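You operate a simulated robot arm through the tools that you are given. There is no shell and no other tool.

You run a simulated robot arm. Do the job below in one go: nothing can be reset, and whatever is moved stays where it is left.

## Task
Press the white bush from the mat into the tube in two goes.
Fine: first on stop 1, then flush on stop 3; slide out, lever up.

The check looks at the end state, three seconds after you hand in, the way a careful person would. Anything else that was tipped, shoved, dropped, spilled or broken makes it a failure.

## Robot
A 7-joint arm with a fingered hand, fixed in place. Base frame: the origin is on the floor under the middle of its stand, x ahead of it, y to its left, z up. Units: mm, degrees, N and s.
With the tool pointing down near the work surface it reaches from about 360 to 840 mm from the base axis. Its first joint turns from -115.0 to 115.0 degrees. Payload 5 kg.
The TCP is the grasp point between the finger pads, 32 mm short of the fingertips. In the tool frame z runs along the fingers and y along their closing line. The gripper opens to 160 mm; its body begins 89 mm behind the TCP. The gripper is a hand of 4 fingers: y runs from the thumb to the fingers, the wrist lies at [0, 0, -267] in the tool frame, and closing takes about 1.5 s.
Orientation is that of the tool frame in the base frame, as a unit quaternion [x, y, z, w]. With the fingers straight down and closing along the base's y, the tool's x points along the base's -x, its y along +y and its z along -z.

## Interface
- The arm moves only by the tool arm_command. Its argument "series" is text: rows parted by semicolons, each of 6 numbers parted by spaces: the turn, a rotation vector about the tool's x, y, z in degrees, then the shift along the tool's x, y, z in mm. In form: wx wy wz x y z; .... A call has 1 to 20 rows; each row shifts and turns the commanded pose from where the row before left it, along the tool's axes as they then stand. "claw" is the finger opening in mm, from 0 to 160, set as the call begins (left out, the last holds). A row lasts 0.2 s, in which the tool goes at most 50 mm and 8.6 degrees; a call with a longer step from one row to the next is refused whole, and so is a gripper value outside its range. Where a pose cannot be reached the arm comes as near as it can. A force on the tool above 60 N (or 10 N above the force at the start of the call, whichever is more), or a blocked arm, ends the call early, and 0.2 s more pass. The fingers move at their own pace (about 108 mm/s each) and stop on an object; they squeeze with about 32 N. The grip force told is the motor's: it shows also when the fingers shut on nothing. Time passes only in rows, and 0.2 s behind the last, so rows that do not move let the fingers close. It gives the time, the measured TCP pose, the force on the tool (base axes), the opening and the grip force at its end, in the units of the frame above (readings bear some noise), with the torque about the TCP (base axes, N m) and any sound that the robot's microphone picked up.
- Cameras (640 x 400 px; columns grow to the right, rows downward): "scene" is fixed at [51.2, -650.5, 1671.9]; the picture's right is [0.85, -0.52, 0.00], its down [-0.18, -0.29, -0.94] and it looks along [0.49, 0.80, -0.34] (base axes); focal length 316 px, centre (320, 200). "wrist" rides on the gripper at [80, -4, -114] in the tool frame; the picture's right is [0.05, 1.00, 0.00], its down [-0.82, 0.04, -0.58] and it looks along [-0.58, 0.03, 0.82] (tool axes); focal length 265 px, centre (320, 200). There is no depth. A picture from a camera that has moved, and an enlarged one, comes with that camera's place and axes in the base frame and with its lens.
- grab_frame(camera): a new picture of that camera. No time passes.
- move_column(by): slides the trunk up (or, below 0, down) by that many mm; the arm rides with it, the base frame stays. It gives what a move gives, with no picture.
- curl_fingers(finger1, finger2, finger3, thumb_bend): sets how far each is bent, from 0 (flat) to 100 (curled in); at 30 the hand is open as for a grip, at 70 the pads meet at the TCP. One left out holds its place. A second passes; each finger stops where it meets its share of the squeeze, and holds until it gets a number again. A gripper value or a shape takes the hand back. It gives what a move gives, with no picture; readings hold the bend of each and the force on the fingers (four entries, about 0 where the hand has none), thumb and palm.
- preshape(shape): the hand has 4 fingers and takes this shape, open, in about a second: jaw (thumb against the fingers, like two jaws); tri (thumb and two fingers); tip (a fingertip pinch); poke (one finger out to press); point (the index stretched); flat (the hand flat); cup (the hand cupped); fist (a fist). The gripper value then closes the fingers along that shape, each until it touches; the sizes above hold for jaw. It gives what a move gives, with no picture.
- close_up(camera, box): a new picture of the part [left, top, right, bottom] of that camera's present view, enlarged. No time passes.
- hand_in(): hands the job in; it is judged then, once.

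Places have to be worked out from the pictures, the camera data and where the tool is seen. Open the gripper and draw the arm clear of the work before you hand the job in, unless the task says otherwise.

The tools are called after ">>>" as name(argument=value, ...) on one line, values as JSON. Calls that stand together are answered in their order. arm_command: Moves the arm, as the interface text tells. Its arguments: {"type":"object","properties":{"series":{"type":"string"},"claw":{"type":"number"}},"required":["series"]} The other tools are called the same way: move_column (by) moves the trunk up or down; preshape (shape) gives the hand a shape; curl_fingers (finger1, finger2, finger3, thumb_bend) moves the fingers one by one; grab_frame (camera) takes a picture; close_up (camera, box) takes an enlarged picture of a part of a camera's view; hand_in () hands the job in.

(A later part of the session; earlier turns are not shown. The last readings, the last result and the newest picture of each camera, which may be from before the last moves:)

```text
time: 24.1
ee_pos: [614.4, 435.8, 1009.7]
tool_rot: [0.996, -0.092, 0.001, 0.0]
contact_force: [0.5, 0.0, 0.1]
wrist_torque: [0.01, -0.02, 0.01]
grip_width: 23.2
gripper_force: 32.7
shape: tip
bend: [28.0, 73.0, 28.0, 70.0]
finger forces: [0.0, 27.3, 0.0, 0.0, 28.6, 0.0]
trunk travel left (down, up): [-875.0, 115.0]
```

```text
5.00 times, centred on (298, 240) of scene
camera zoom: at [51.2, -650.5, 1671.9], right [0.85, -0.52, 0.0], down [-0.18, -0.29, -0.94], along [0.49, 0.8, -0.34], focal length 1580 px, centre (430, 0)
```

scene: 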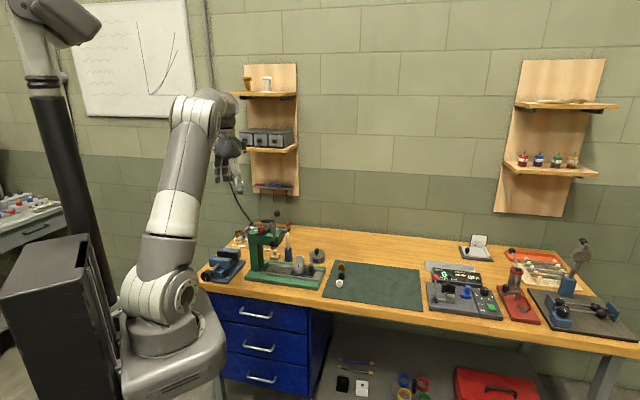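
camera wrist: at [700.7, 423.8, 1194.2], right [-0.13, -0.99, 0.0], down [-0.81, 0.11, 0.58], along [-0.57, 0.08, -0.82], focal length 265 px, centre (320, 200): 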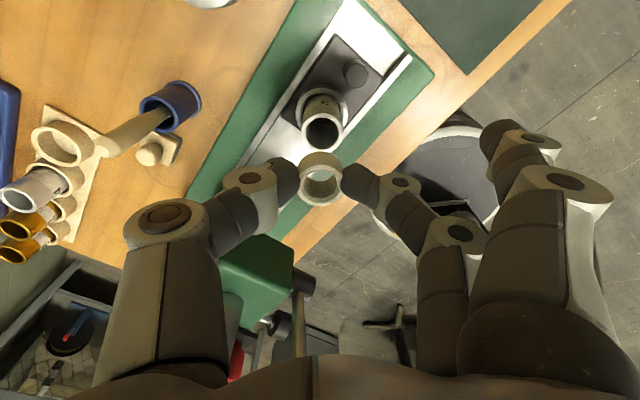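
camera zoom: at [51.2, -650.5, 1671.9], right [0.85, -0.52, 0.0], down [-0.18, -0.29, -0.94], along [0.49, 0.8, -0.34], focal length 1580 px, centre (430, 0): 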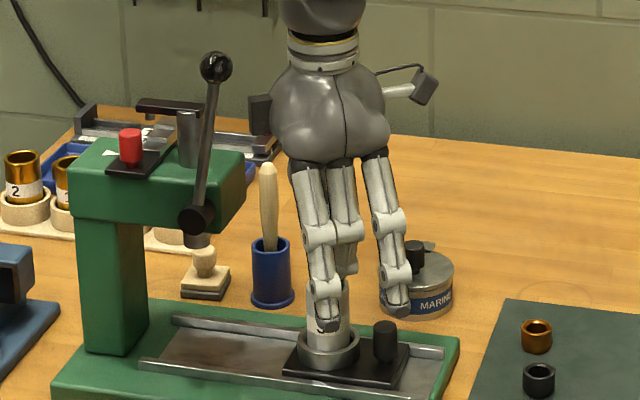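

Bush and tube are nearly in line. I enlarge further to measure the residual offset.

>>> close_up(camera="wrist", box=[290, 110, 354, 210])

>>> close_up(camera="wrist", box=[296, 110, 344, 140])

>>> close_up(camera="scene", box=[303, 240, 335, 266])

```text
4.00 times, centred on (322, 160) of wrist
camera zoom: at [693.8, 423.8, 1124.8], right [-0.13, -0.99, 0.0], down [-0.81, 0.11, 0.58], along [-0.57, 0.08, -0.82], focal length 1062 px, centre (312, 360)
```

zoom: 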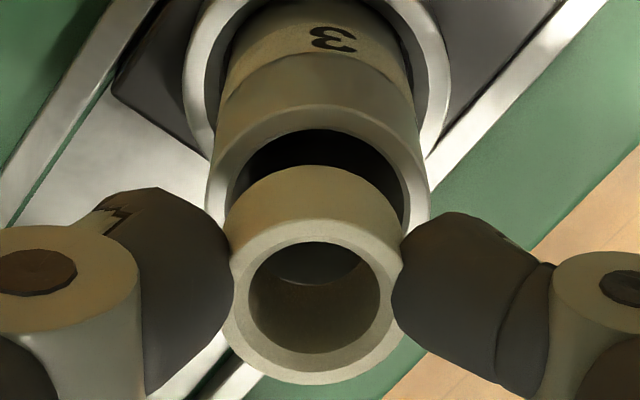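

```text
13.33 times, centred on (320, 125) of wrist
camera zoom: at [693.8, 423.8, 1124.8], right [-0.13, -0.99, 0.0], down [-0.81, 0.11, 0.58], along [-0.57, 0.08, -0.82], focal length 3539 px, centre (320, 1200)
```

zoom: 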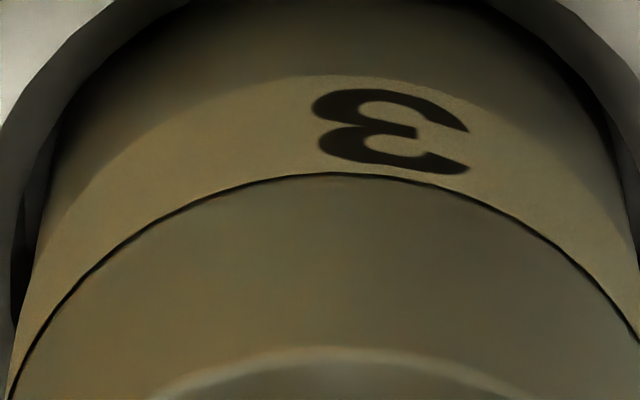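

```text
15.38 times, centred on (319, 253) of scene
camera zoom: at [51.2, -650.5, 1671.9], right [0.85, -0.52, 0.0], down [-0.18, -0.29, -0.94], along [0.49, 0.8, -0.34], focal length 4860 px, centre (335, -615)
```

zoom: 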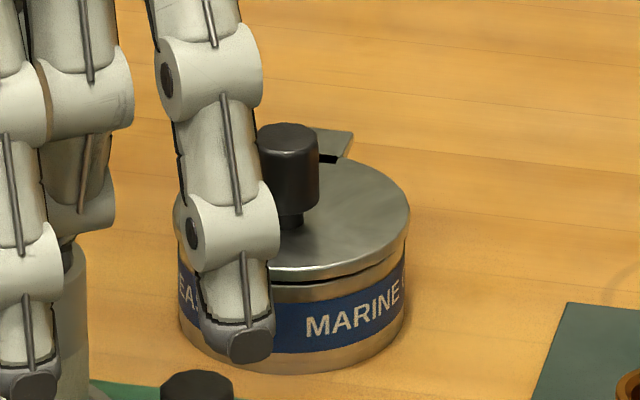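

The remaining error is under about 1 mm; I correct by (-0.7, +0.9) mm and lower in steps while watching the force.

>>> arm_command(series="0 0 0 -0.7 0.9 0;0 0 0 0 0 3;0 0 0 0 0 3;0 0 0 0 0 2;0 0 0 0 0 0;0 0 0 0 0 0")

>>> close_up(camera="wrist", box=[290, 110, 354, 210])

```text
time: 25.5
ee_pos: [612.9, 432.9, 1002.6]
tool_rot: [0.996, -0.091, 0.001, 0.0]
contact_force: [0.1, 0.2, 8.9]
wrist_torque: [-0.1, 0.05, 0.0]
grip_width: 23.1
gripper_force: 32.1
shape: tip
bend: [28.0, 73.0, 28.0, 71.0]
finger forces: [0.1, 29.5, 0.1, 0.1, 31.1, 0.1]
trunk travel left (down, up): [-875.0, 115.0]
```

```text
4.00 times, centred on (322, 160) of wrist
camera zoom: at [693.0, 421.1, 1116.7], right [-0.13, -0.99, 0.0], down [-0.81, 0.11, 0.58], along [-0.57, 0.08, -0.82], focal length 1062 px, centre (312, 360)
```

zoom: 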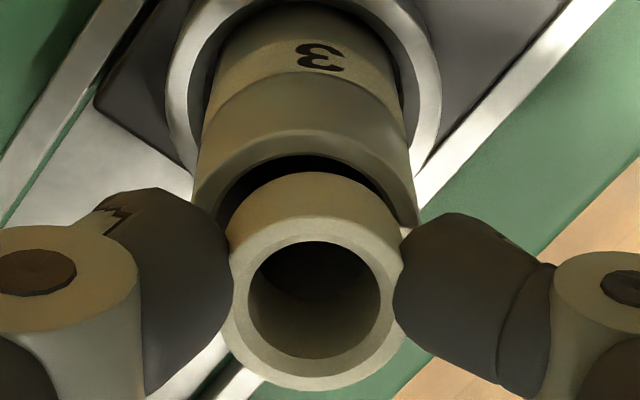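

The bush touched the rim (about 9 N) while still 1–1.5 mm off to one side. I lift 4 mm, correct, and recheck before lowering again.

>>> arm_command(series="0 0 0 0 0 -4;0 0 0 0.5 -1.3 0;0 0 0 0 0 0;0 0 0 0 0 0")

>>> close_up(camera="wrist", box=[290, 110, 354, 210])

```text
time: 26.5
ee_pos: [614.5, 434.7, 1004.8]
tool_rot: [0.996, -0.092, 0.0, 0.0]
contact_force: [0.1, -0.2, 0.2]
wrist_torque: [0.02, -0.02, -0.03]
grip_width: 23.3
gripper_force: 32.1
shape: tip
bend: [28.0, 73.0, 28.0, 70.0]
finger forces: [0.0, 28.7, 0.0, 0.1, 29.9, 0.0]
trunk travel left (down, up): [-875.0, 115.0]
```

```text
4.00 times, centred on (322, 160) of wrist
camera zoom: at [694.3, 422.9, 1119.8], right [-0.13, -0.99, 0.0], down [-0.81, 0.11, 0.58], along [-0.57, 0.08, -0.82], focal length 1062 px, centre (312, 360)
```

zoom: 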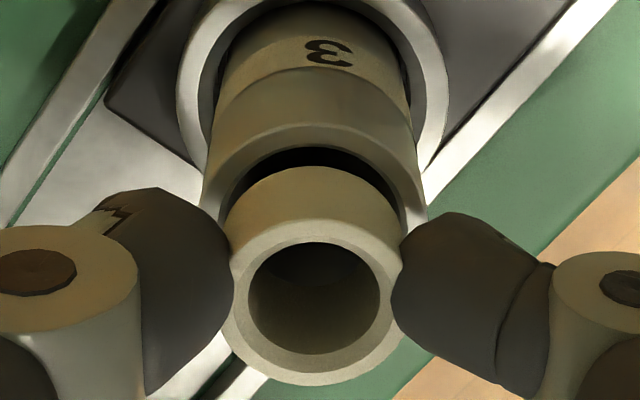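

Bush and tube now look coaxial in the picture. I lower slowly by 4 mm and watch the force.

>>> arm_command(series="0 0 0 0 0 1;0 0 0 0 0 1;0 0 0 0 0 1;0 0 0 0 0 1;0 0 0 0 0 0;0 0 0 0 0 0")

>>> close_up(camera="wrist", box=[290, 110, 354, 210])

```text
time: 27.9
ee_pos: [614.1, 434.6, 1002.3]
tool_rot: [0.996, -0.091, 0.0, 0.0]
contact_force: [0.4, 1.2, 0.5]
wrist_torque: [0.03, 0.02, 0.01]
grip_width: 23.3
gripper_force: 32.7
shape: tip
bend: [28.0, 73.0, 28.0, 70.0]
finger forces: [0.0, 28.7, 0.1, 0.0, 29.9, 0.1]
trunk travel left (down, up): [-875.0, 115.0]
```

```text
4.00 times, centred on (322, 160) of wrist
camera zoom: at [694.4, 423.1, 1116.8], right [-0.13, -0.99, 0.0], down [-0.81, 0.11, 0.58], along [-0.57, 0.08, -0.82], focal length 1062 px, centre (312, 360)
```

zoom: 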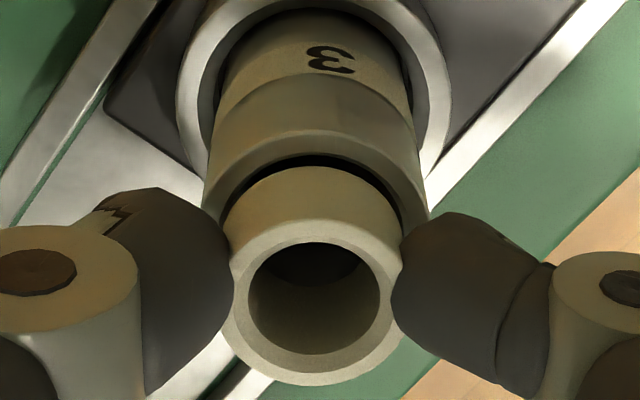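

At the height where it touched before there is now no force, so the bush is entering the bore. I continue down slowly.

>>> arm_command(series="0 0 0 0 0 1;0 0 0 0 0 1;0 0 0 0 0 1;0 0 0 0 0 0;0 0 0 0 0 0")

>>> close_up(camera="wrist", box=[290, 110, 354, 210])

```text
time: 29.1
ee_pos: [614.9, 434.8, 1000.9]
tool_rot: [0.996, -0.091, 0.002, -0.001]
contact_force: [2.2, 1.9, 15.6]
wrist_torque: [0.05, -0.05, 0.05]
grip_width: 23.6
gripper_force: 32.0
shape: tip
bend: [28.0, 73.0, 28.0, 71.0]
finger forces: [0.1, 30.3, 0.0, 0.0, 34.1, 0.0]
trunk travel left (down, up): [-875.0, 115.0]
```

```text
4.00 times, centred on (322, 160) of wrist
camera zoom: at [693.5, 422.9, 1115.4], right [-0.13, -0.99, 0.0], down [-0.81, 0.11, 0.58], along [-0.57, 0.08, -0.82], focal length 1062 px, centre (312, 360)
```

zoom: 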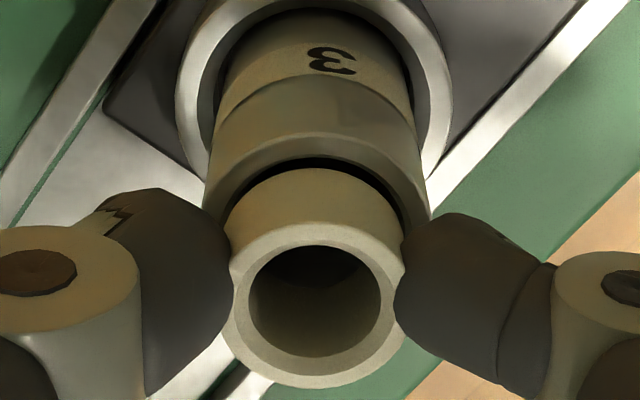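

Contact with 15 N and a small side force toward +x/+y tells me the bush sits slightly off toward −x/−y. I ease up 1.5 mm, shift half a millimetre, and lower again.

>>> arm_command(series="0 0 0 0 0 -2.5;0 0 0 0.6 -0.6 0;0 0 0 0 0 0;0 0 0 0 0 1;0 0 0 0 0 1;0 0 0 0 0 1;0 0 0 0 0 0;0 0 0 0 0 0")

>>> close_up(camera="wrist", box=[290, 110, 354, 210])

```text
time: 30.9
ee_pos: [614.5, 435.3, 999.8]
tool_rot: [0.996, -0.09, 0.001, -0.001]
contact_force: [0.2, 0.7, 23.6]
wrist_torque: [0.0, 0.03, -0.01]
grip_width: 24.1
gripper_force: 32.0
shape: tip
bend: [28.0, 73.0, 28.0, 71.0]
finger forces: [0.0, 33.6, 0.0, 0.0, 36.5, 0.0]
trunk travel left (down, up): [-875.0, 115.0]
```

```text
4.00 times, centred on (322, 160) of wrist
camera zoom: at [693.8, 423.0, 1114.7], right [-0.13, -0.99, 0.0], down [-0.81, 0.1, 0.58], along [-0.57, 0.08, -0.82], focal length 1062 px, centre (312, 360)
```

zoom: 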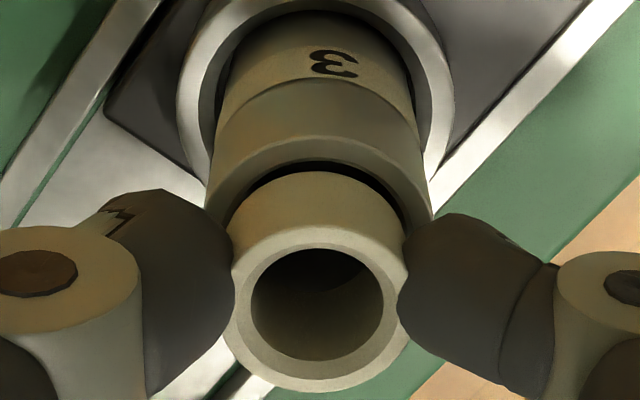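

The load is now purely vertical (24 N), so the bush sits centred in the tube's entry. I ease off 1.5 mm to relax the fingers, then open the pinch.

>>> arm_command(series="0 0 0 0 0 -0.8;0 0 0 0 0 -0.7;0 0 0 0 0 0")

>>> close_up(camera="wrist", box=[290, 110, 354, 210])

```text
time: 31.7
ee_pos: [613.8, 435.4, 1000.8]
tool_rot: [0.996, -0.091, 0.0, 0.0]
contact_force: [2.9, 2.9, 16.5]
wrist_torque: [0.03, -0.06, 0.01]
grip_width: 24.0
gripper_force: 31.8
shape: tip
bend: [28.0, 73.0, 28.0, 71.0]
finger forces: [0.0, 32.2, 0.0, 0.1, 36.8, 0.1]
trunk travel left (down, up): [-875.0, 115.0]
```

```text
4.00 times, centred on (322, 160) of wrist
camera zoom: at [693.7, 422.8, 1115.0], right [-0.13, -0.99, 0.0], down [-0.81, 0.11, 0.58], along [-0.57, 0.08, -0.82], focal length 1062 px, centre (312, 360)
```

zoom: 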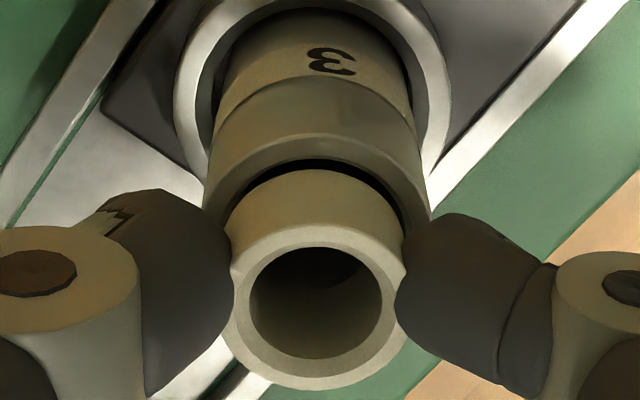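

Still 16 N; I ease up another 1.5 mm and then open.

>>> arm_command(series="0 0 0 0 0 -0.8;0 0 0 0 0 -0.7;0 0 0 0 0 0")

>>> arm_command(series="0 0 0 0 0 0;0 0 0 0 0 0;0 0 0 0 0 0;0 0 0 0 0 0", claw=45)

>>> close_up(camera="wrist", box=[290, 110, 354, 210])

```text
time: 32.5
ee_pos: [613.4, 434.2, 1000.6]
tool_rot: [0.996, -0.092, 0.0, 0.0]
contact_force: [1.3, 0.3, 10.3]
wrist_torque: [0.01, 0.0, -0.01]
grip_width: 23.9
gripper_force: 32.3
shape: tip
bend: [28.0, 73.0, 28.0, 71.0]
finger forces: [0.0, 32.3, 0.0, 0.0, 34.0, 0.0]
trunk travel left (down, up): [-875.0, 115.0]
```

```text
time: 33.5
ee_pos: [614.8, 435.4, 999.3]
tool_rot: [0.996, -0.091, 0.0, 0.0]
contact_force: [0.4, -0.4, -0.4]
wrist_torque: [0.01, 0.05, 0.06]
grip_width: 44.6
gripper_force: 0.0
shape: tip
bend: [1.0, 73.0, 1.0, 70.0]
finger forces: [0.0, 0.1, 0.0, 0.1, 0.0, 0.0]
trunk travel left (down, up): [-875.0, 115.0]
```

```text
4.00 times, centred on (322, 160) of wrist
camera zoom: at [694.4, 423.9, 1115.1], right [-0.13, -0.99, 0.0], down [-0.81, 0.11, 0.58], along [-0.57, 0.08, -0.82], focal length 1062 px, centre (312, 360)
```

zoom: 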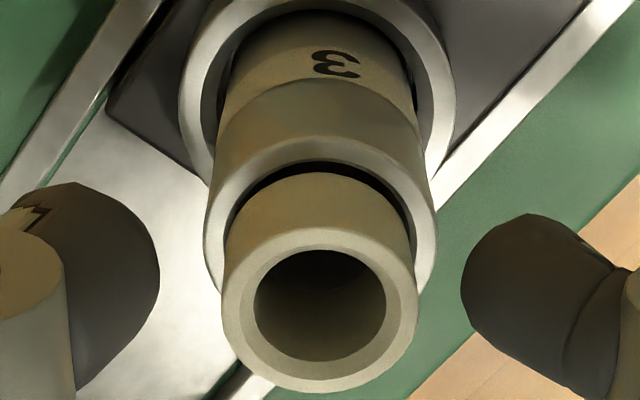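

The bush stays put in the tube's mouth after release. I rise straight up to clear it and look at it from both cameras.

>>> arm_command(series="0 0 0 0 0 -5;0 0 0 0 0 -15;0 0 0 0 0 -30;0 0 0 0 0 -40;0 0 0 0 0 -40;0 0 0 0 0 0;0 0 0 0 0 0")

>>> grab_frame(camera="wrist")

>>> close_up(camera="scene", box=[276, 236, 332, 278])

>>> close_up(camera="wrist", box=[260, 70, 380, 150])

```text
time: 35.1
ee_pos: [615.3, 432.2, 1132.6]
tool_rot: [0.996, -0.091, 0.0, 0.0]
contact_force: [0.1, -0.5, 0.0]
wrist_torque: [-0.03, -0.02, -0.02]
grip_width: 44.5
gripper_force: 0.1
shape: tip
bend: [1.0, 73.0, 1.0, 70.0]
finger forces: [0.0, 0.0, 0.0, 0.1, 0.0, 0.0]
trunk travel left (down, up): [-875.0, 115.0]
```

```text
taken
camera wrist: at [695.6, 421.2, 1246.0], right [-0.13, -0.99, 0.0], down [-0.81, 0.11, 0.58], along [-0.57, 0.08, -0.82], focal length 265 px, centre (320, 200)
```

wrist: 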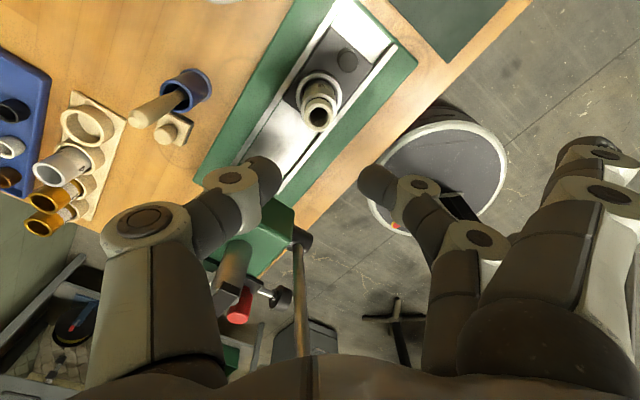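

```text
9.52 times, centred on (304, 257) of scene
camera zoom: at [51.2, -650.5, 1671.9], right [0.85, -0.52, 0.0], down [-0.18, -0.29, -0.94], along [0.49, 0.8, -0.34], focal length 3009 px, centre (472, -343)
```

zoom: 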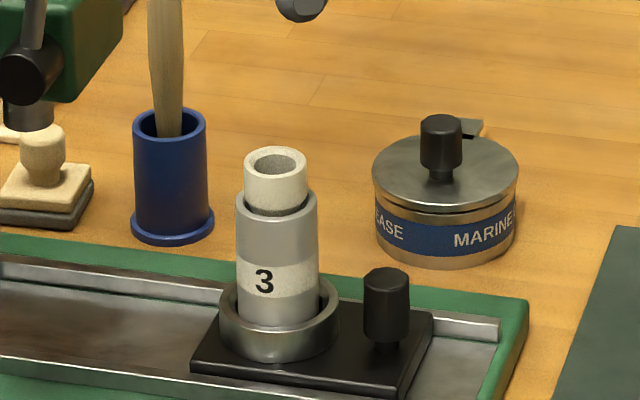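

```text
5.00 times, centred on (320, 110) of wrist
camera zoom: at [695.6, 421.2, 1246.0], right [-0.13, -0.99, 0.0], down [-0.81, 0.11, 0.58], along [-0.57, 0.08, -0.82], focal length 1327 px, centre (320, 650)
```

zoom: 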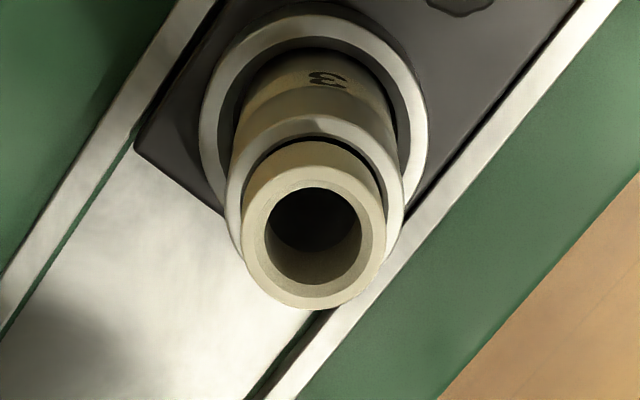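

The bush stands upright in the tube mouth. Next comes stop 1: I rise clear of lever and ram, turn the hand back, and go to look at the stop bar from behind the head.

>>> arm_command(series="0 0 0 0 0 -40;0 0 0 0 0 -40;0 0 0 0 0 -30;0 0 -8 0 0 0;0 0 -8 0 0 0;0 0 -8 0 0 0;0 0 -8 0 0 0;0 0 -8 0 0 0;0 0 -8 0 0 0;0 0 -8 0 0 0;0 0 0 0 0 0")

>>> arm_command(series="0 0 0 8 -34 0;0 0 0 8 -34 0;0 0 0 8 -34 0;0 0 0 8 -34 0;0 0 0 8 -34 0;0 0 0 0 0 0;0 0 0 0 0 0")

>>> grab_frame(camera="wrist")

>>> close_up(camera="scene", box=[200, 140, 340, 280])

```text
time: 37.5
ee_pos: [614.4, 434.1, 1240.9]
tool_rot: [0.921, 0.389, 0.0, -0.001]
contact_force: [-0.3, -0.3, -0.6]
wrist_torque: [0.01, 0.02, 0.0]
grip_width: 44.6
gripper_force: 0.0
shape: tip
bend: [1.0, 73.0, 1.0, 70.0]
finger forces: [0.0, 0.0, 0.0, 0.0, 0.1, 0.0]
trunk travel left (down, up): [-875.0, 115.0]
```

```text
time: 39.1
ee_pos: [520.0, 580.2, 1241.9]
tool_rot: [0.922, 0.388, 0.0, 0.0]
contact_force: [-0.9, 0.3, -0.1]
wrist_torque: [0.0, 0.01, -0.01]
grip_width: 44.6
gripper_force: 0.1
shape: tip
bend: [1.0, 73.0, 1.0, 70.0]
finger forces: [0.0, 0.0, 0.1, 0.0, 0.0, 0.0]
trunk travel left (down, up): [-875.0, 115.0]
```

```text
taken
camera wrist: at [573.4, 640.1, 1356.7], right [0.75, -0.66, 0.0], down [-0.54, -0.61, 0.58], along [-0.38, -0.43, -0.82], focal length 265 px, centre (320, 200)
```

wrist: 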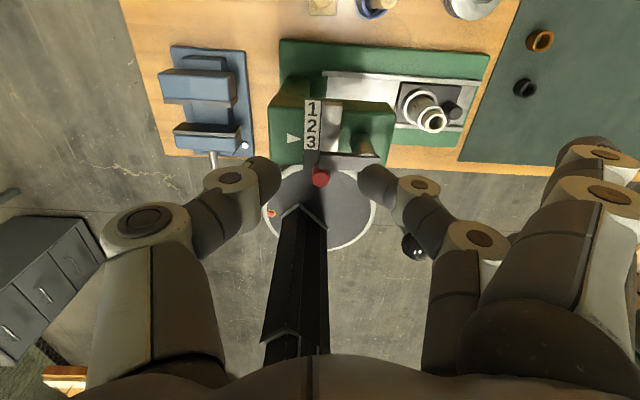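

```text
2.86 times, centred on (270, 210) of scene
camera zoom: at [51.2, -650.5, 1671.9], right [0.85, -0.52, 0.0], down [-0.18, -0.29, -0.94], along [0.49, 0.8, -0.34], focal length 903 px, centre (463, 171)
```

zoom: 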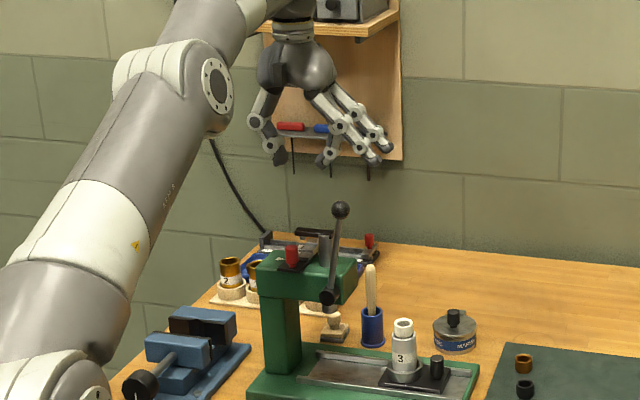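

I get a good view of the stop bar from behind. I zoom in on it.

>>> close_up(camera="wrist", box=[260, 70, 420, 190])

>>> close_up(camera="wrist", box=[280, 90, 360, 190])

```text
3.33 times, centred on (340, 130) of wrist
camera zoom: at [573.4, 640.1, 1356.7], right [0.75, -0.66, 0.0], down [-0.54, -0.61, 0.58], along [-0.38, -0.43, -0.82], focal length 885 px, centre (253, 433)
```

zoom: 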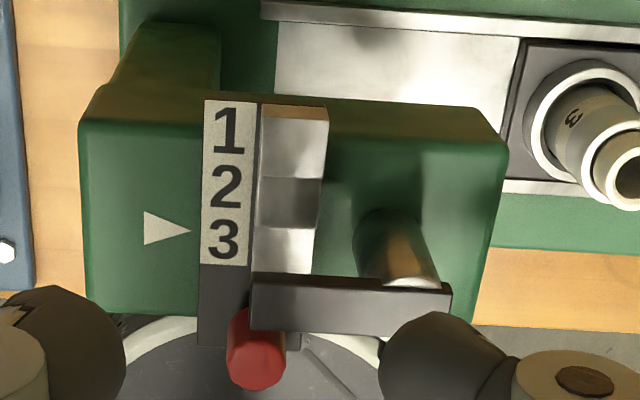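

```text
4.00 times, centred on (320, 140) of wrist
camera zoom: at [573.4, 640.1, 1356.7], right [0.75, -0.66, 0.0], down [-0.54, -0.61, 0.58], along [-0.38, -0.43, -0.82], focal length 1062 px, centre (320, 440)
```

zoom: 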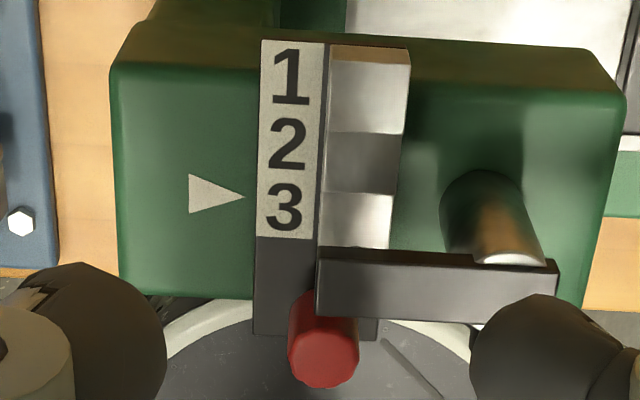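

Stop bar layout is clear: arrow at 3, with 1 at the back end and the tall step there. I zoom the scene camera on the head to judge step heights.

>>> close_up(camera="scene", box=[250, 216, 290, 241])

>>> close_up(camera="wrist", box=[310, 90, 350, 115])

```text
16.00 times, centred on (270, 228) of scene
camera zoom: at [51.2, -650.5, 1671.9], right [0.85, -0.52, 0.0], down [-0.18, -0.29, -0.94], along [0.49, 0.8, -0.34], focal length 5055 px, centre (1120, -256)
```

zoom: 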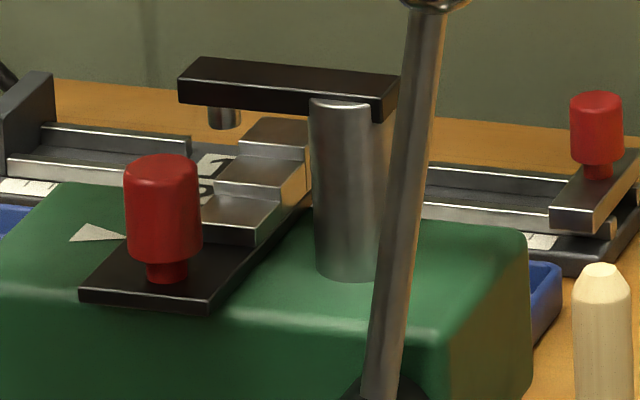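

```text
16.00 times, centred on (330, 102) of wrist
camera zoom: at [573.4, 640.1, 1356.7], right [0.75, -0.66, 0.0], down [-0.54, -0.61, 0.58], along [-0.38, -0.43, -0.82], focal length 4246 px, centre (160, 1760)
```

zoom: 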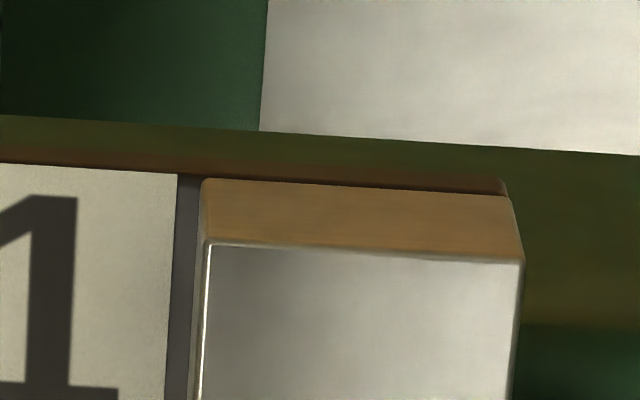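

Pulling the knob forward needs a single slim finger behind it (the ram's arm leaves little room). I try the "poke" shape in free air and look at how it sits.

>>> preshape(shape="poke")

>>> grab_frame(camera="wrist")

>>> close_up(camera="scene", box=[230, 140, 320, 220])

```text
time: 40.0
ee_pos: [520.2, 580.1, 1241.9]
tool_rot: [0.922, 0.387, 0.0, -0.001]
contact_force: [0.0, 0.5, -1.8]
wrist_torque: [0.02, 0.04, 0.02]
grip_width: 0.1
gripper_force: 0.0
shape: poke
bend: [100.0, 100.0, 100.0, 47.0]
finger forces: [0.0, 0.1, 0.0, 0.0, 0.0, 0.1]
trunk travel left (down, up): [-875.0, 115.0]
```

```text
taken
camera wrist: at [573.6, 639.3, 1357.2], right [0.75, -0.66, 0.0], down [-0.54, -0.61, 0.58], along [-0.38, -0.43, -0.82], focal length 265 px, centre (320, 200)
```

wrist: 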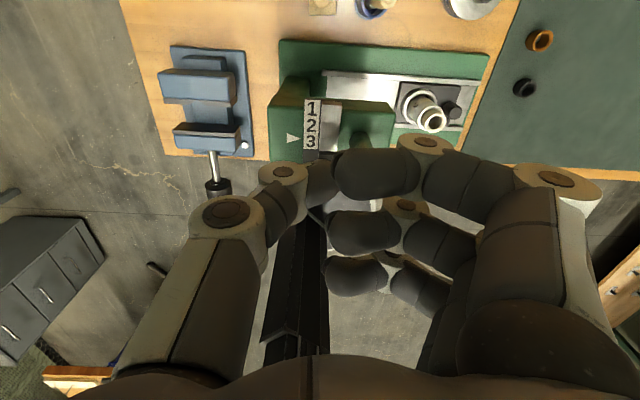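

```text
5.00 times, centred on (275, 180) of scene
camera zoom: at [51.2, -650.5, 1671.9], right [0.85, -0.52, 0.0], down [-0.18, -0.29, -0.94], along [0.49, 0.8, -0.34], focal length 1580 px, centre (545, 300)
```

zoom: 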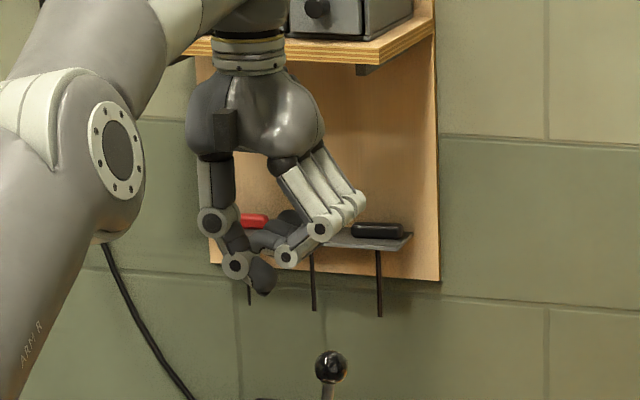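

"Poke" leaves the hand too bulky near the tip. I try "point" (one stretched finger), which may serve as a slim stick.

>>> preshape(shape="point")

>>> grab_frame(camera="wrist")

>>> close_up(camera="scene", box=[230, 140, 320, 220])

```text
time: 40.9
ee_pos: [519.4, 578.9, 1242.7]
tool_rot: [0.922, 0.388, 0.0, 0.0]
contact_force: [-0.2, 0.1, 0.0]
wrist_torque: [-0.01, 0.0, -0.02]
grip_width: 152.1
gripper_force: 0.1
shape: point
bend: [30.0, 100.0, 100.0, 54.0]
finger forces: [0.1, 0.1, 0.0, 0.0, 0.1, 0.0]
trunk travel left (down, up): [-875.0, 115.0]
```

```text
taken
camera wrist: at [573.6, 639.2, 1357.1], right [0.75, -0.66, 0.0], down [-0.54, -0.61, 0.58], along [-0.38, -0.43, -0.82], focal length 265 px, centre (320, 200)
```

wrist: 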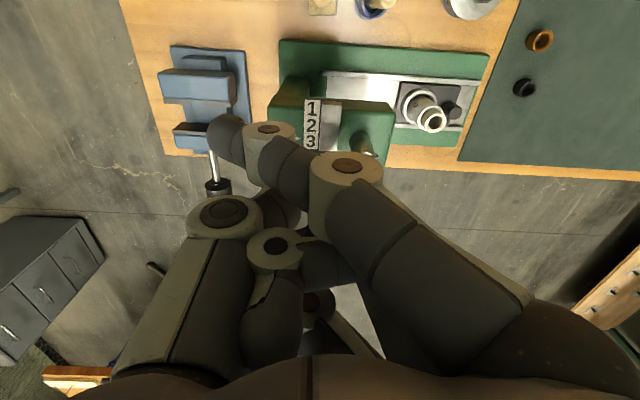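

```text
5.00 times, centred on (275, 180) of scene
camera zoom: at [51.2, -650.5, 1671.9], right [0.85, -0.52, 0.0], down [-0.18, -0.29, -0.94], along [0.49, 0.8, -0.34], focal length 1580 px, centre (545, 300)
```

zoom: 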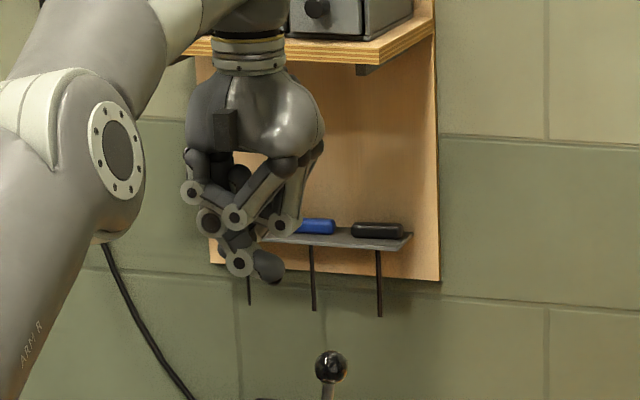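

The hand may still be moving; I let a moment pass and look again.

>>> arm_command(series="0 0 0 0 0 0;0 0 0 0 0 0;0 0 0 0 0 0")

>>> grab_frame(camera="wrist")

```text
time: 41.7
ee_pos: [519.0, 579.4, 1241.6]
tool_rot: [0.922, 0.388, 0.0, 0.0]
contact_force: [0.1, 0.1, 0.3]
wrist_torque: [-0.07, -0.01, 0.03]
grip_width: 152.3
gripper_force: 0.1
shape: point
bend: [30.0, 100.0, 100.0, 54.0]
finger forces: [0.0, 0.0, 0.0, 0.1, 0.0, 0.1]
trunk travel left (down, up): [-875.0, 115.0]
```

```text
taken
camera wrist: at [573.6, 639.2, 1357.2], right [0.75, -0.66, 0.0], down [-0.54, -0.61, 0.58], along [-0.38, -0.43, -0.82], focal length 265 px, centre (320, 200)
```

wrist: 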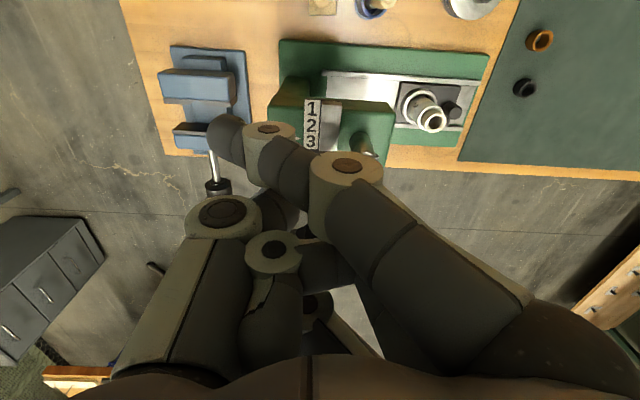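

I'll make my own shape instead: fingers curled away and the thumb at its open, nearly vertical position, to use the thumb as a slim vertical stick.

>>> curl_fingers(finger1=100, finger2=100, finger3=100, thumb_bend=30)

>>> arm_command(series="0 0 -8.5 0 0 0;0 0 -8.5 0 0 0;0 0 -8.5 0 0 0;0 0 -8.5 0 0 0;0 0 -8.5 0 0 0;0 0 -8.5 0 0 0;0 0 -8.5 0 0 0;0 0 -8.5 0 0 0;0 0 -8.5 0 0 0;0 0 -8.5 0 0 0;0 0 -8.5 0 0 0;0 0 -8.5 0 0 0;0 0 -8.5 0 0 0;0 0 -8.5 0 0 0;0 0 -8.5 0 0 0;0 0 -8.5 0 0 0;0 0 -8.5 0 0 0;0 0 -8.5 0 0 0;0 0 0 0 0 0;0 0 0 0 0 0")

>>> grab_frame(camera="wrist")

>>> close_up(camera="scene", box=[220, 130, 320, 240])

```text
time: 42.7
ee_pos: [520.0, 579.6, 1242.6]
tool_rot: [0.922, 0.388, 0.0, 0.0]
contact_force: [-0.2, 0.1, 0.6]
wrist_torque: [0.02, -0.04, 0.01]
grip_width: 78.0
gripper_force: 0.0
shape: fingers
bend: [100.0, 100.0, 100.0, 30.0]
finger forces: [0.0, 0.0, 0.0, 0.1, 0.0, 0.0]
trunk travel left (down, up): [-875.0, 115.0]
```

```text
time: 46.9
ee_pos: [521.4, 582.4, 1241.1]
tool_rot: [-0.161, 0.987, 0.0, -0.001]
contact_force: [0.2, 0.5, 0.1]
wrist_torque: [-0.03, 0.04, 0.0]
grip_width: 78.1
gripper_force: 0.0
shape: fingers
bend: [100.0, 100.0, 100.0, 30.0]
finger forces: [0.0, 0.0, 0.0, 0.0, 0.0, 0.0]
trunk travel left (down, up): [-875.0, 115.0]
```

```text
taken
camera wrist: at [446.2, 552.3, 1355.7], right [-0.37, 0.93, 0.0], down [0.76, 0.3, 0.58], along [0.54, 0.21, -0.82], focal length 265 px, centre (320, 200)
```

wrist: 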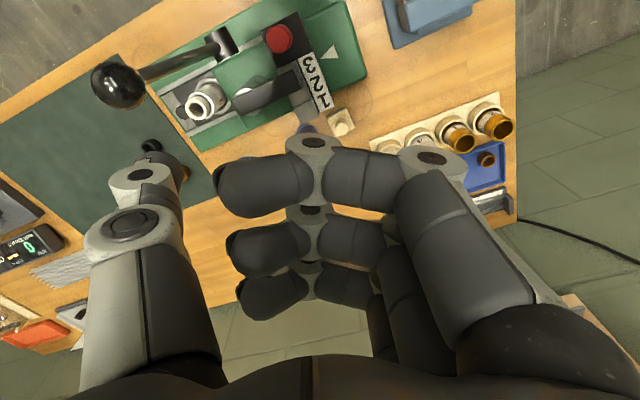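

```text
3.64 times, centred on (270, 185) of scene
camera zoom: at [51.2, -650.5, 1671.9], right [0.85, -0.52, 0.0], down [-0.18, -0.29, -0.94], along [0.49, 0.8, -0.34], focal length 1149 px, centre (502, 254)
```

zoom: 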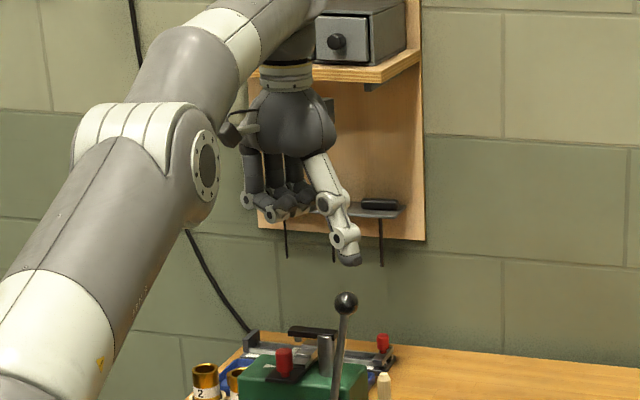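

The thumb now hangs as a slim vertical stick about 89 mm from the tool axis. I place its tip above the gap behind the red knob (still above the ram arm) and look.

>>> arm_command(series="0 0 0 26 35 0;0 0 0 26 35 0;0 0 0 0 0 36;0 0 0 0 0 36;0 0 0 0 0 0;0 0 0 0 0 0")

>>> grab_frame(camera="wrist")

>>> close_up(camera="wrist", box=[110, 90, 270, 210])

>>> close_up(camera="scene", box=[235, 190, 299, 240])

```text
time: 48.3
ee_pos: [449.2, 633.2, 1169.7]
tool_rot: [-0.161, 0.987, 0.001, -0.001]
contact_force: [0.1, -0.6, -0.9]
wrist_torque: [-0.01, 0.0, -0.02]
grip_width: 78.0
gripper_force: 0.2
shape: fingers
bend: [100.0, 100.0, 100.0, 30.0]
finger forces: [0.1, 0.0, 0.0, 0.1, 0.0, 0.1]
trunk travel left (down, up): [-875.0, 115.0]
```

```text
taken
camera wrist: at [374.5, 602.6, 1284.1], right [-0.37, 0.93, 0.0], down [0.76, 0.3, 0.58], along [0.54, 0.21, -0.82], focal length 265 px, centre (320, 200)
```

wrist: 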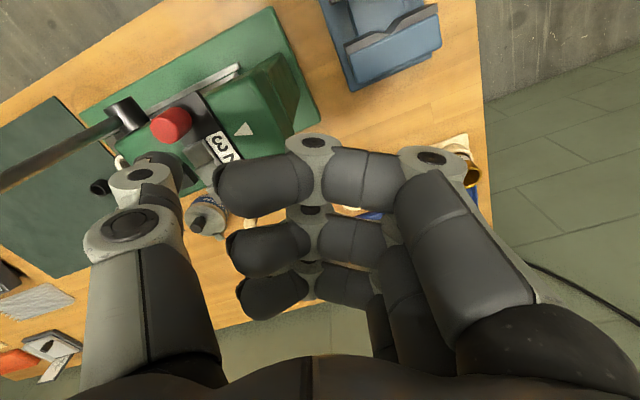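

```text
3.33 times, centred on (190, 150) of wrist
camera zoom: at [374.5, 602.6, 1284.1], right [-0.37, 0.93, 0.0], down [0.76, 0.3, 0.58], along [0.54, 0.21, -0.82], focal length 885 px, centre (753, 367)
```

zoom: 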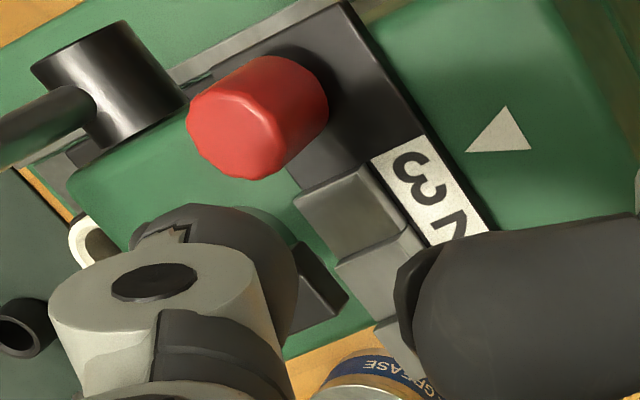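

```text
8.00 times, centred on (267, 215) of scene
camera zoom: at [51.2, -650.5, 1671.9], right [0.85, -0.52, 0.0], down [-0.18, -0.29, -0.94], along [0.49, 0.8, -0.34], focal length 2528 px, centre (744, 80)
```

zoom: 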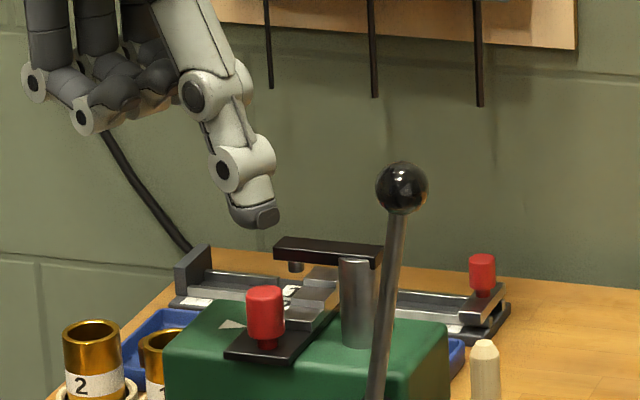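

The thumb tip is about 15 mm behind and 13 mm beside the knob axis, almost touching in plan. I move 3 mm further back and lower the tip to about 10 mm above the bar plate.

>>> arm_command(series="0 0 0 -2.7 1.3 0;0 0 0 0 0 0;0 0 0 0 0 20;0 0 0 0 0 20;0 0 0 0 0 10;0 0 0 0 0 7;0 0 0 0 0 0;0 0 0 0 0 0")

>>> close_up(camera="wrist", box=[90, 70, 270, 205])

>>> close_up(camera="scene", box=[245, 210, 293, 240])

```text
time: 49.6
ee_pos: [447.5, 640.9, 1129.9]
tool_rot: [-0.162, 0.987, 0.011, 0.002]
contact_force: [-11.6, 9.9, 33.1]
wrist_torque: [-3.51, -0.71, -1.04]
grip_width: 83.1
gripper_force: 19.4
shape: fingers
bend: [100.0, 100.0, 100.0, 26.0]
finger forces: [0.0, 0.1, 0.0, 0.0, 38.3, 0.1]
trunk travel left (down, up): [-875.0, 115.0]
stopped in row 6: the force on the tool passed its limit at 65 N (the readings are from after the stop); the commanded pose is now the measured one
```

```text
2.96 times, centred on (180, 138) of wrist
camera zoom: at [372.1, 607.6, 1244.3], right [-0.37, 0.93, 0.02], down [0.76, 0.29, 0.58], along [0.54, 0.23, -0.81], focal length 786 px, centre (735, 385)
```

zoom: 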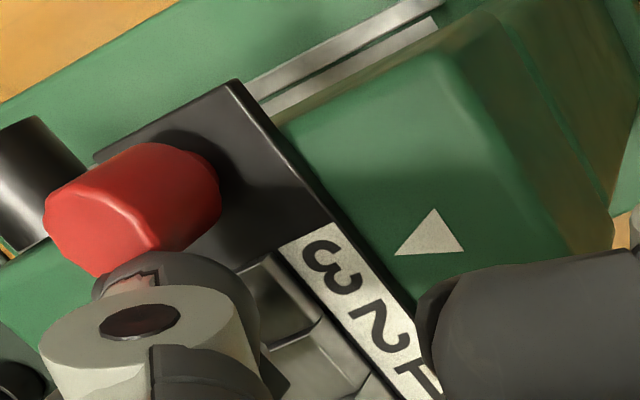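

```text
13.33 times, centred on (269, 225) of scene
camera zoom: at [51.2, -650.5, 1671.9], right [0.85, -0.52, 0.0], down [-0.18, -0.29, -0.94], along [0.49, 0.8, -0.34], focal length 4212 px, centre (1000, -133)
```

zoom: 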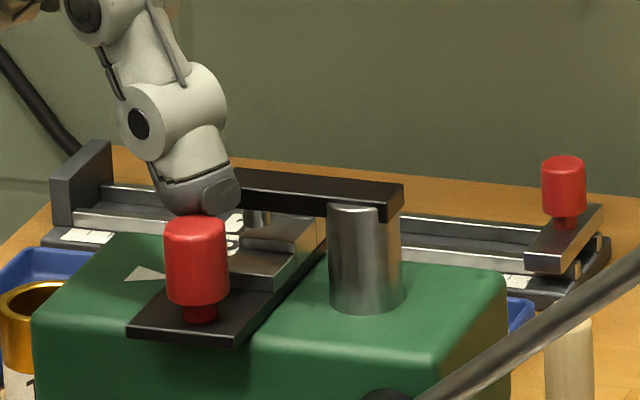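

The thumb came down on the end of the ram's arm and pushed ram and lever partly down (nothing is under the ram). I back straight up and check the state.

>>> arm_command(series="0 0 0 0 0 -10;0 0 0 0 0 -20;0 0 0 0 0 -20;0 0 0 0 0 -20;0 0 0 0 0 0;0 0 0 0 0 0")

>>> grab_frame(camera="scene")

>>> close_up(camera="scene", box=[200, 190, 340, 290])

>>> close_up(camera="scene", box=[250, 216, 290, 241])

>>> grab_frame(camera="wrist")

```text
time: 51.0
ee_pos: [448.5, 638.2, 1192.4]
tool_rot: [-0.162, 0.987, 0.007, 0.001]
contact_force: [0.6, 0.2, -0.1]
wrist_torque: [-0.01, -0.01, -0.06]
grip_width: 78.4
gripper_force: 0.0
shape: fingers
bend: [100.0, 100.0, 100.0, 30.0]
finger forces: [0.1, 0.0, 0.0, 0.1, 0.1, 0.0]
trunk travel left (down, up): [-875.0, 115.0]
```

```text
taken
```

scene: 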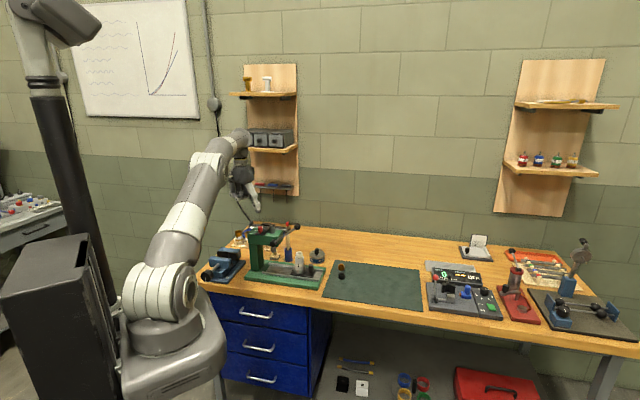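

```text
4.00 times, centred on (270, 240) of scene
camera zoom: at [51.2, -650.5, 1671.9], right [0.85, -0.52, 0.0], down [-0.18, -0.29, -0.94], along [0.49, 0.8, -0.34], focal length 1264 px, centre (520, 40)
```

zoom: 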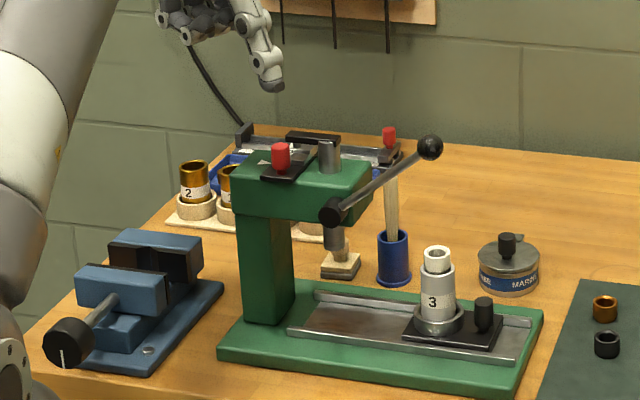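

```text
16.00 times, centred on (270, 228) of scene
camera zoom: at [51.2, -650.5, 1671.9], right [0.85, -0.52, 0.0], down [-0.18, -0.29, -0.94], along [0.49, 0.8, -0.34], focal length 5055 px, centre (1120, -256)
```

zoom: 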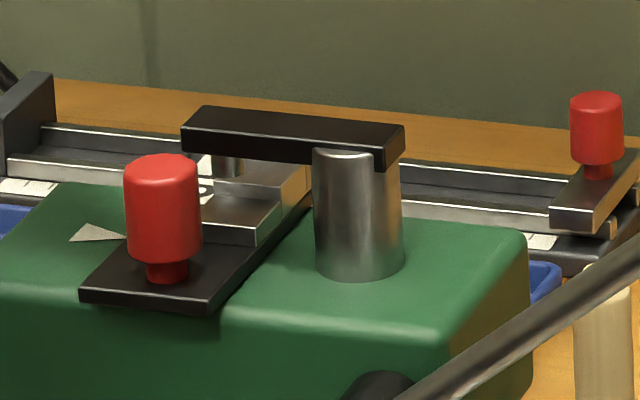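

```text
taken
camera wrist: at [374.6, 606.3, 1307.9], right [-0.37, 0.93, 0.01], down [0.76, 0.29, 0.58], along [0.54, 0.22, -0.81], focal length 265 px, centre (320, 200)
```

wrist: 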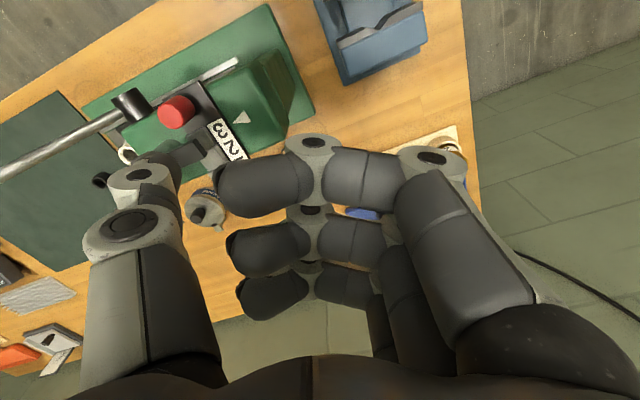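

The ram slid about 15 mm down and the lever swung to about 50°, with nothing harmed; the bush still sits upright on the tube. I must first bring the lever back up, so I take the tip-pinch shape, rise, turn the hand to close along the bench depth, and go above the lever ball.

>>> arm_command(series="0.77 0.26 0 0 0 -20;0 0 0 0 0 -25;0 0 8 0 0 0;0 0 8 0 0 0;0 0 8 0 0 0;0 0 8 0 0 0;0 0 8 0 0 0;0 0 8 0 0 0;0 0 8 0 0 0;0 0 7.7 0 0 0;0 0 0 0 0 0;0 0 0 0 0 0")

>>> preshape(shape="tip")

>>> grab_frame(camera="wrist")

```text
time: 53.6
ee_pos: [448.6, 637.4, 1238.8]
tool_rot: [0.384, 0.923, -0.001, 0.0]
contact_force: [0.4, -0.1, -0.5]
wrist_torque: [0.01, -0.01, 0.01]
grip_width: 78.2
gripper_force: 0.1
shape: fingers
bend: [100.0, 100.0, 100.0, 30.0]
finger forces: [0.0, 0.1, 0.0, 0.1, 0.1, 0.0]
trunk travel left (down, up): [-875.0, 115.0]
```

```text
time: 54.5
ee_pos: [449.1, 637.8, 1237.9]
tool_rot: [0.384, 0.923, -0.001, 0.0]
contact_force: [-0.7, 0.7, 0.4]
wrist_torque: [0.03, 0.0, 0.01]
grip_width: 160.0
gripper_force: 0.1
shape: tip
bend: [1.0, 30.0, 1.0, 30.0]
finger forces: [0.0, 0.0, 0.0, 0.0, 0.0, 0.0]
trunk travel left (down, up): [-875.0, 115.0]
```

```text
taken
camera wrist: at [389.2, 690.8, 1352.6], right [0.67, 0.74, 0.0], down [0.61, -0.55, 0.58], along [0.43, -0.39, -0.82], focal length 265 px, centre (320, 200)
```

wrist: 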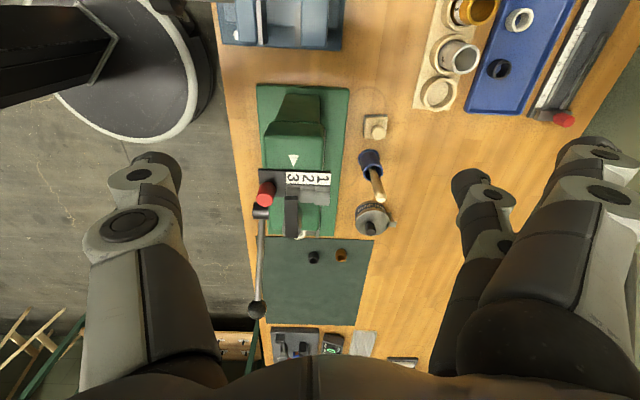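

Hand turned as planned; the ball is at about n 690, e −136, z 1133 in bench coordinates (base ≈ (584, 391)). I move above it with the pinch opened to 60 mm.

>>> arm_command(series="0 0 0 -38.5 -11.1 0;0 0 0 -38.5 -11.1 0;0 0 0 -38.5 -11.1 0;0 0 0 -38.5 -11.1 0;0 0 0 -38.5 -11.1 0;0 0 0 -38.5 -11.1 0;0 0 0 -38 -11.2 0;0 0 0 0 0 30;0 0 0 0 0 0;0 0 0 0 0 0", claw=64)

>>> grab_frame(camera="wrist")

>>> close_up(camera="scene", box=[240, 180, 340, 260])

```text
time: 56.7
ee_pos: [583.1, 390.9, 1210.6]
tool_rot: [0.384, 0.923, -0.001, 0.0]
contact_force: [-0.5, -0.3, 0.6]
wrist_torque: [-0.05, 0.04, 0.0]
grip_width: 64.6
gripper_force: 0.0
shape: tip
bend: [1.0, 73.0, 1.0, 70.0]
finger forces: [0.0, 0.0, 0.0, 0.1, 0.1, 0.0]
trunk travel left (down, up): [-875.0, 115.0]
```

```text
taken
camera wrist: at [524.2, 444.7, 1325.1], right [0.67, 0.74, 0.0], down [0.61, -0.55, 0.58], along [0.43, -0.39, -0.82], focal length 265 px, centre (320, 200)
```

wrist: 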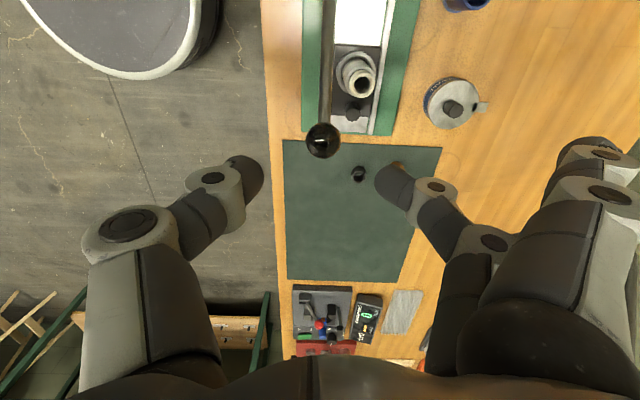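

```text
5.00 times, centred on (290, 220) of scene
camera zoom: at [51.2, -650.5, 1671.9], right [0.85, -0.52, 0.0], down [-0.18, -0.29, -0.94], along [0.49, 0.8, -0.34], focal length 1580 px, centre (470, 100)
```

zoom: 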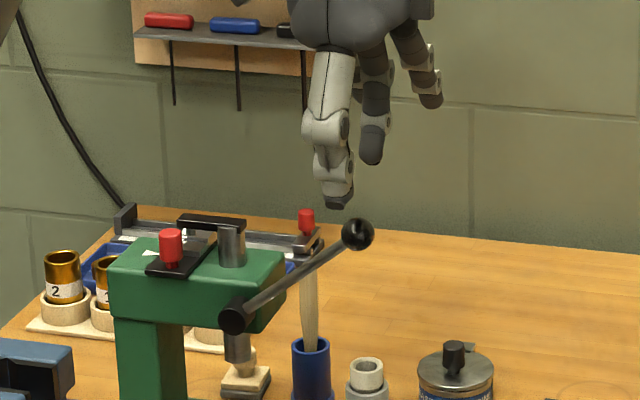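

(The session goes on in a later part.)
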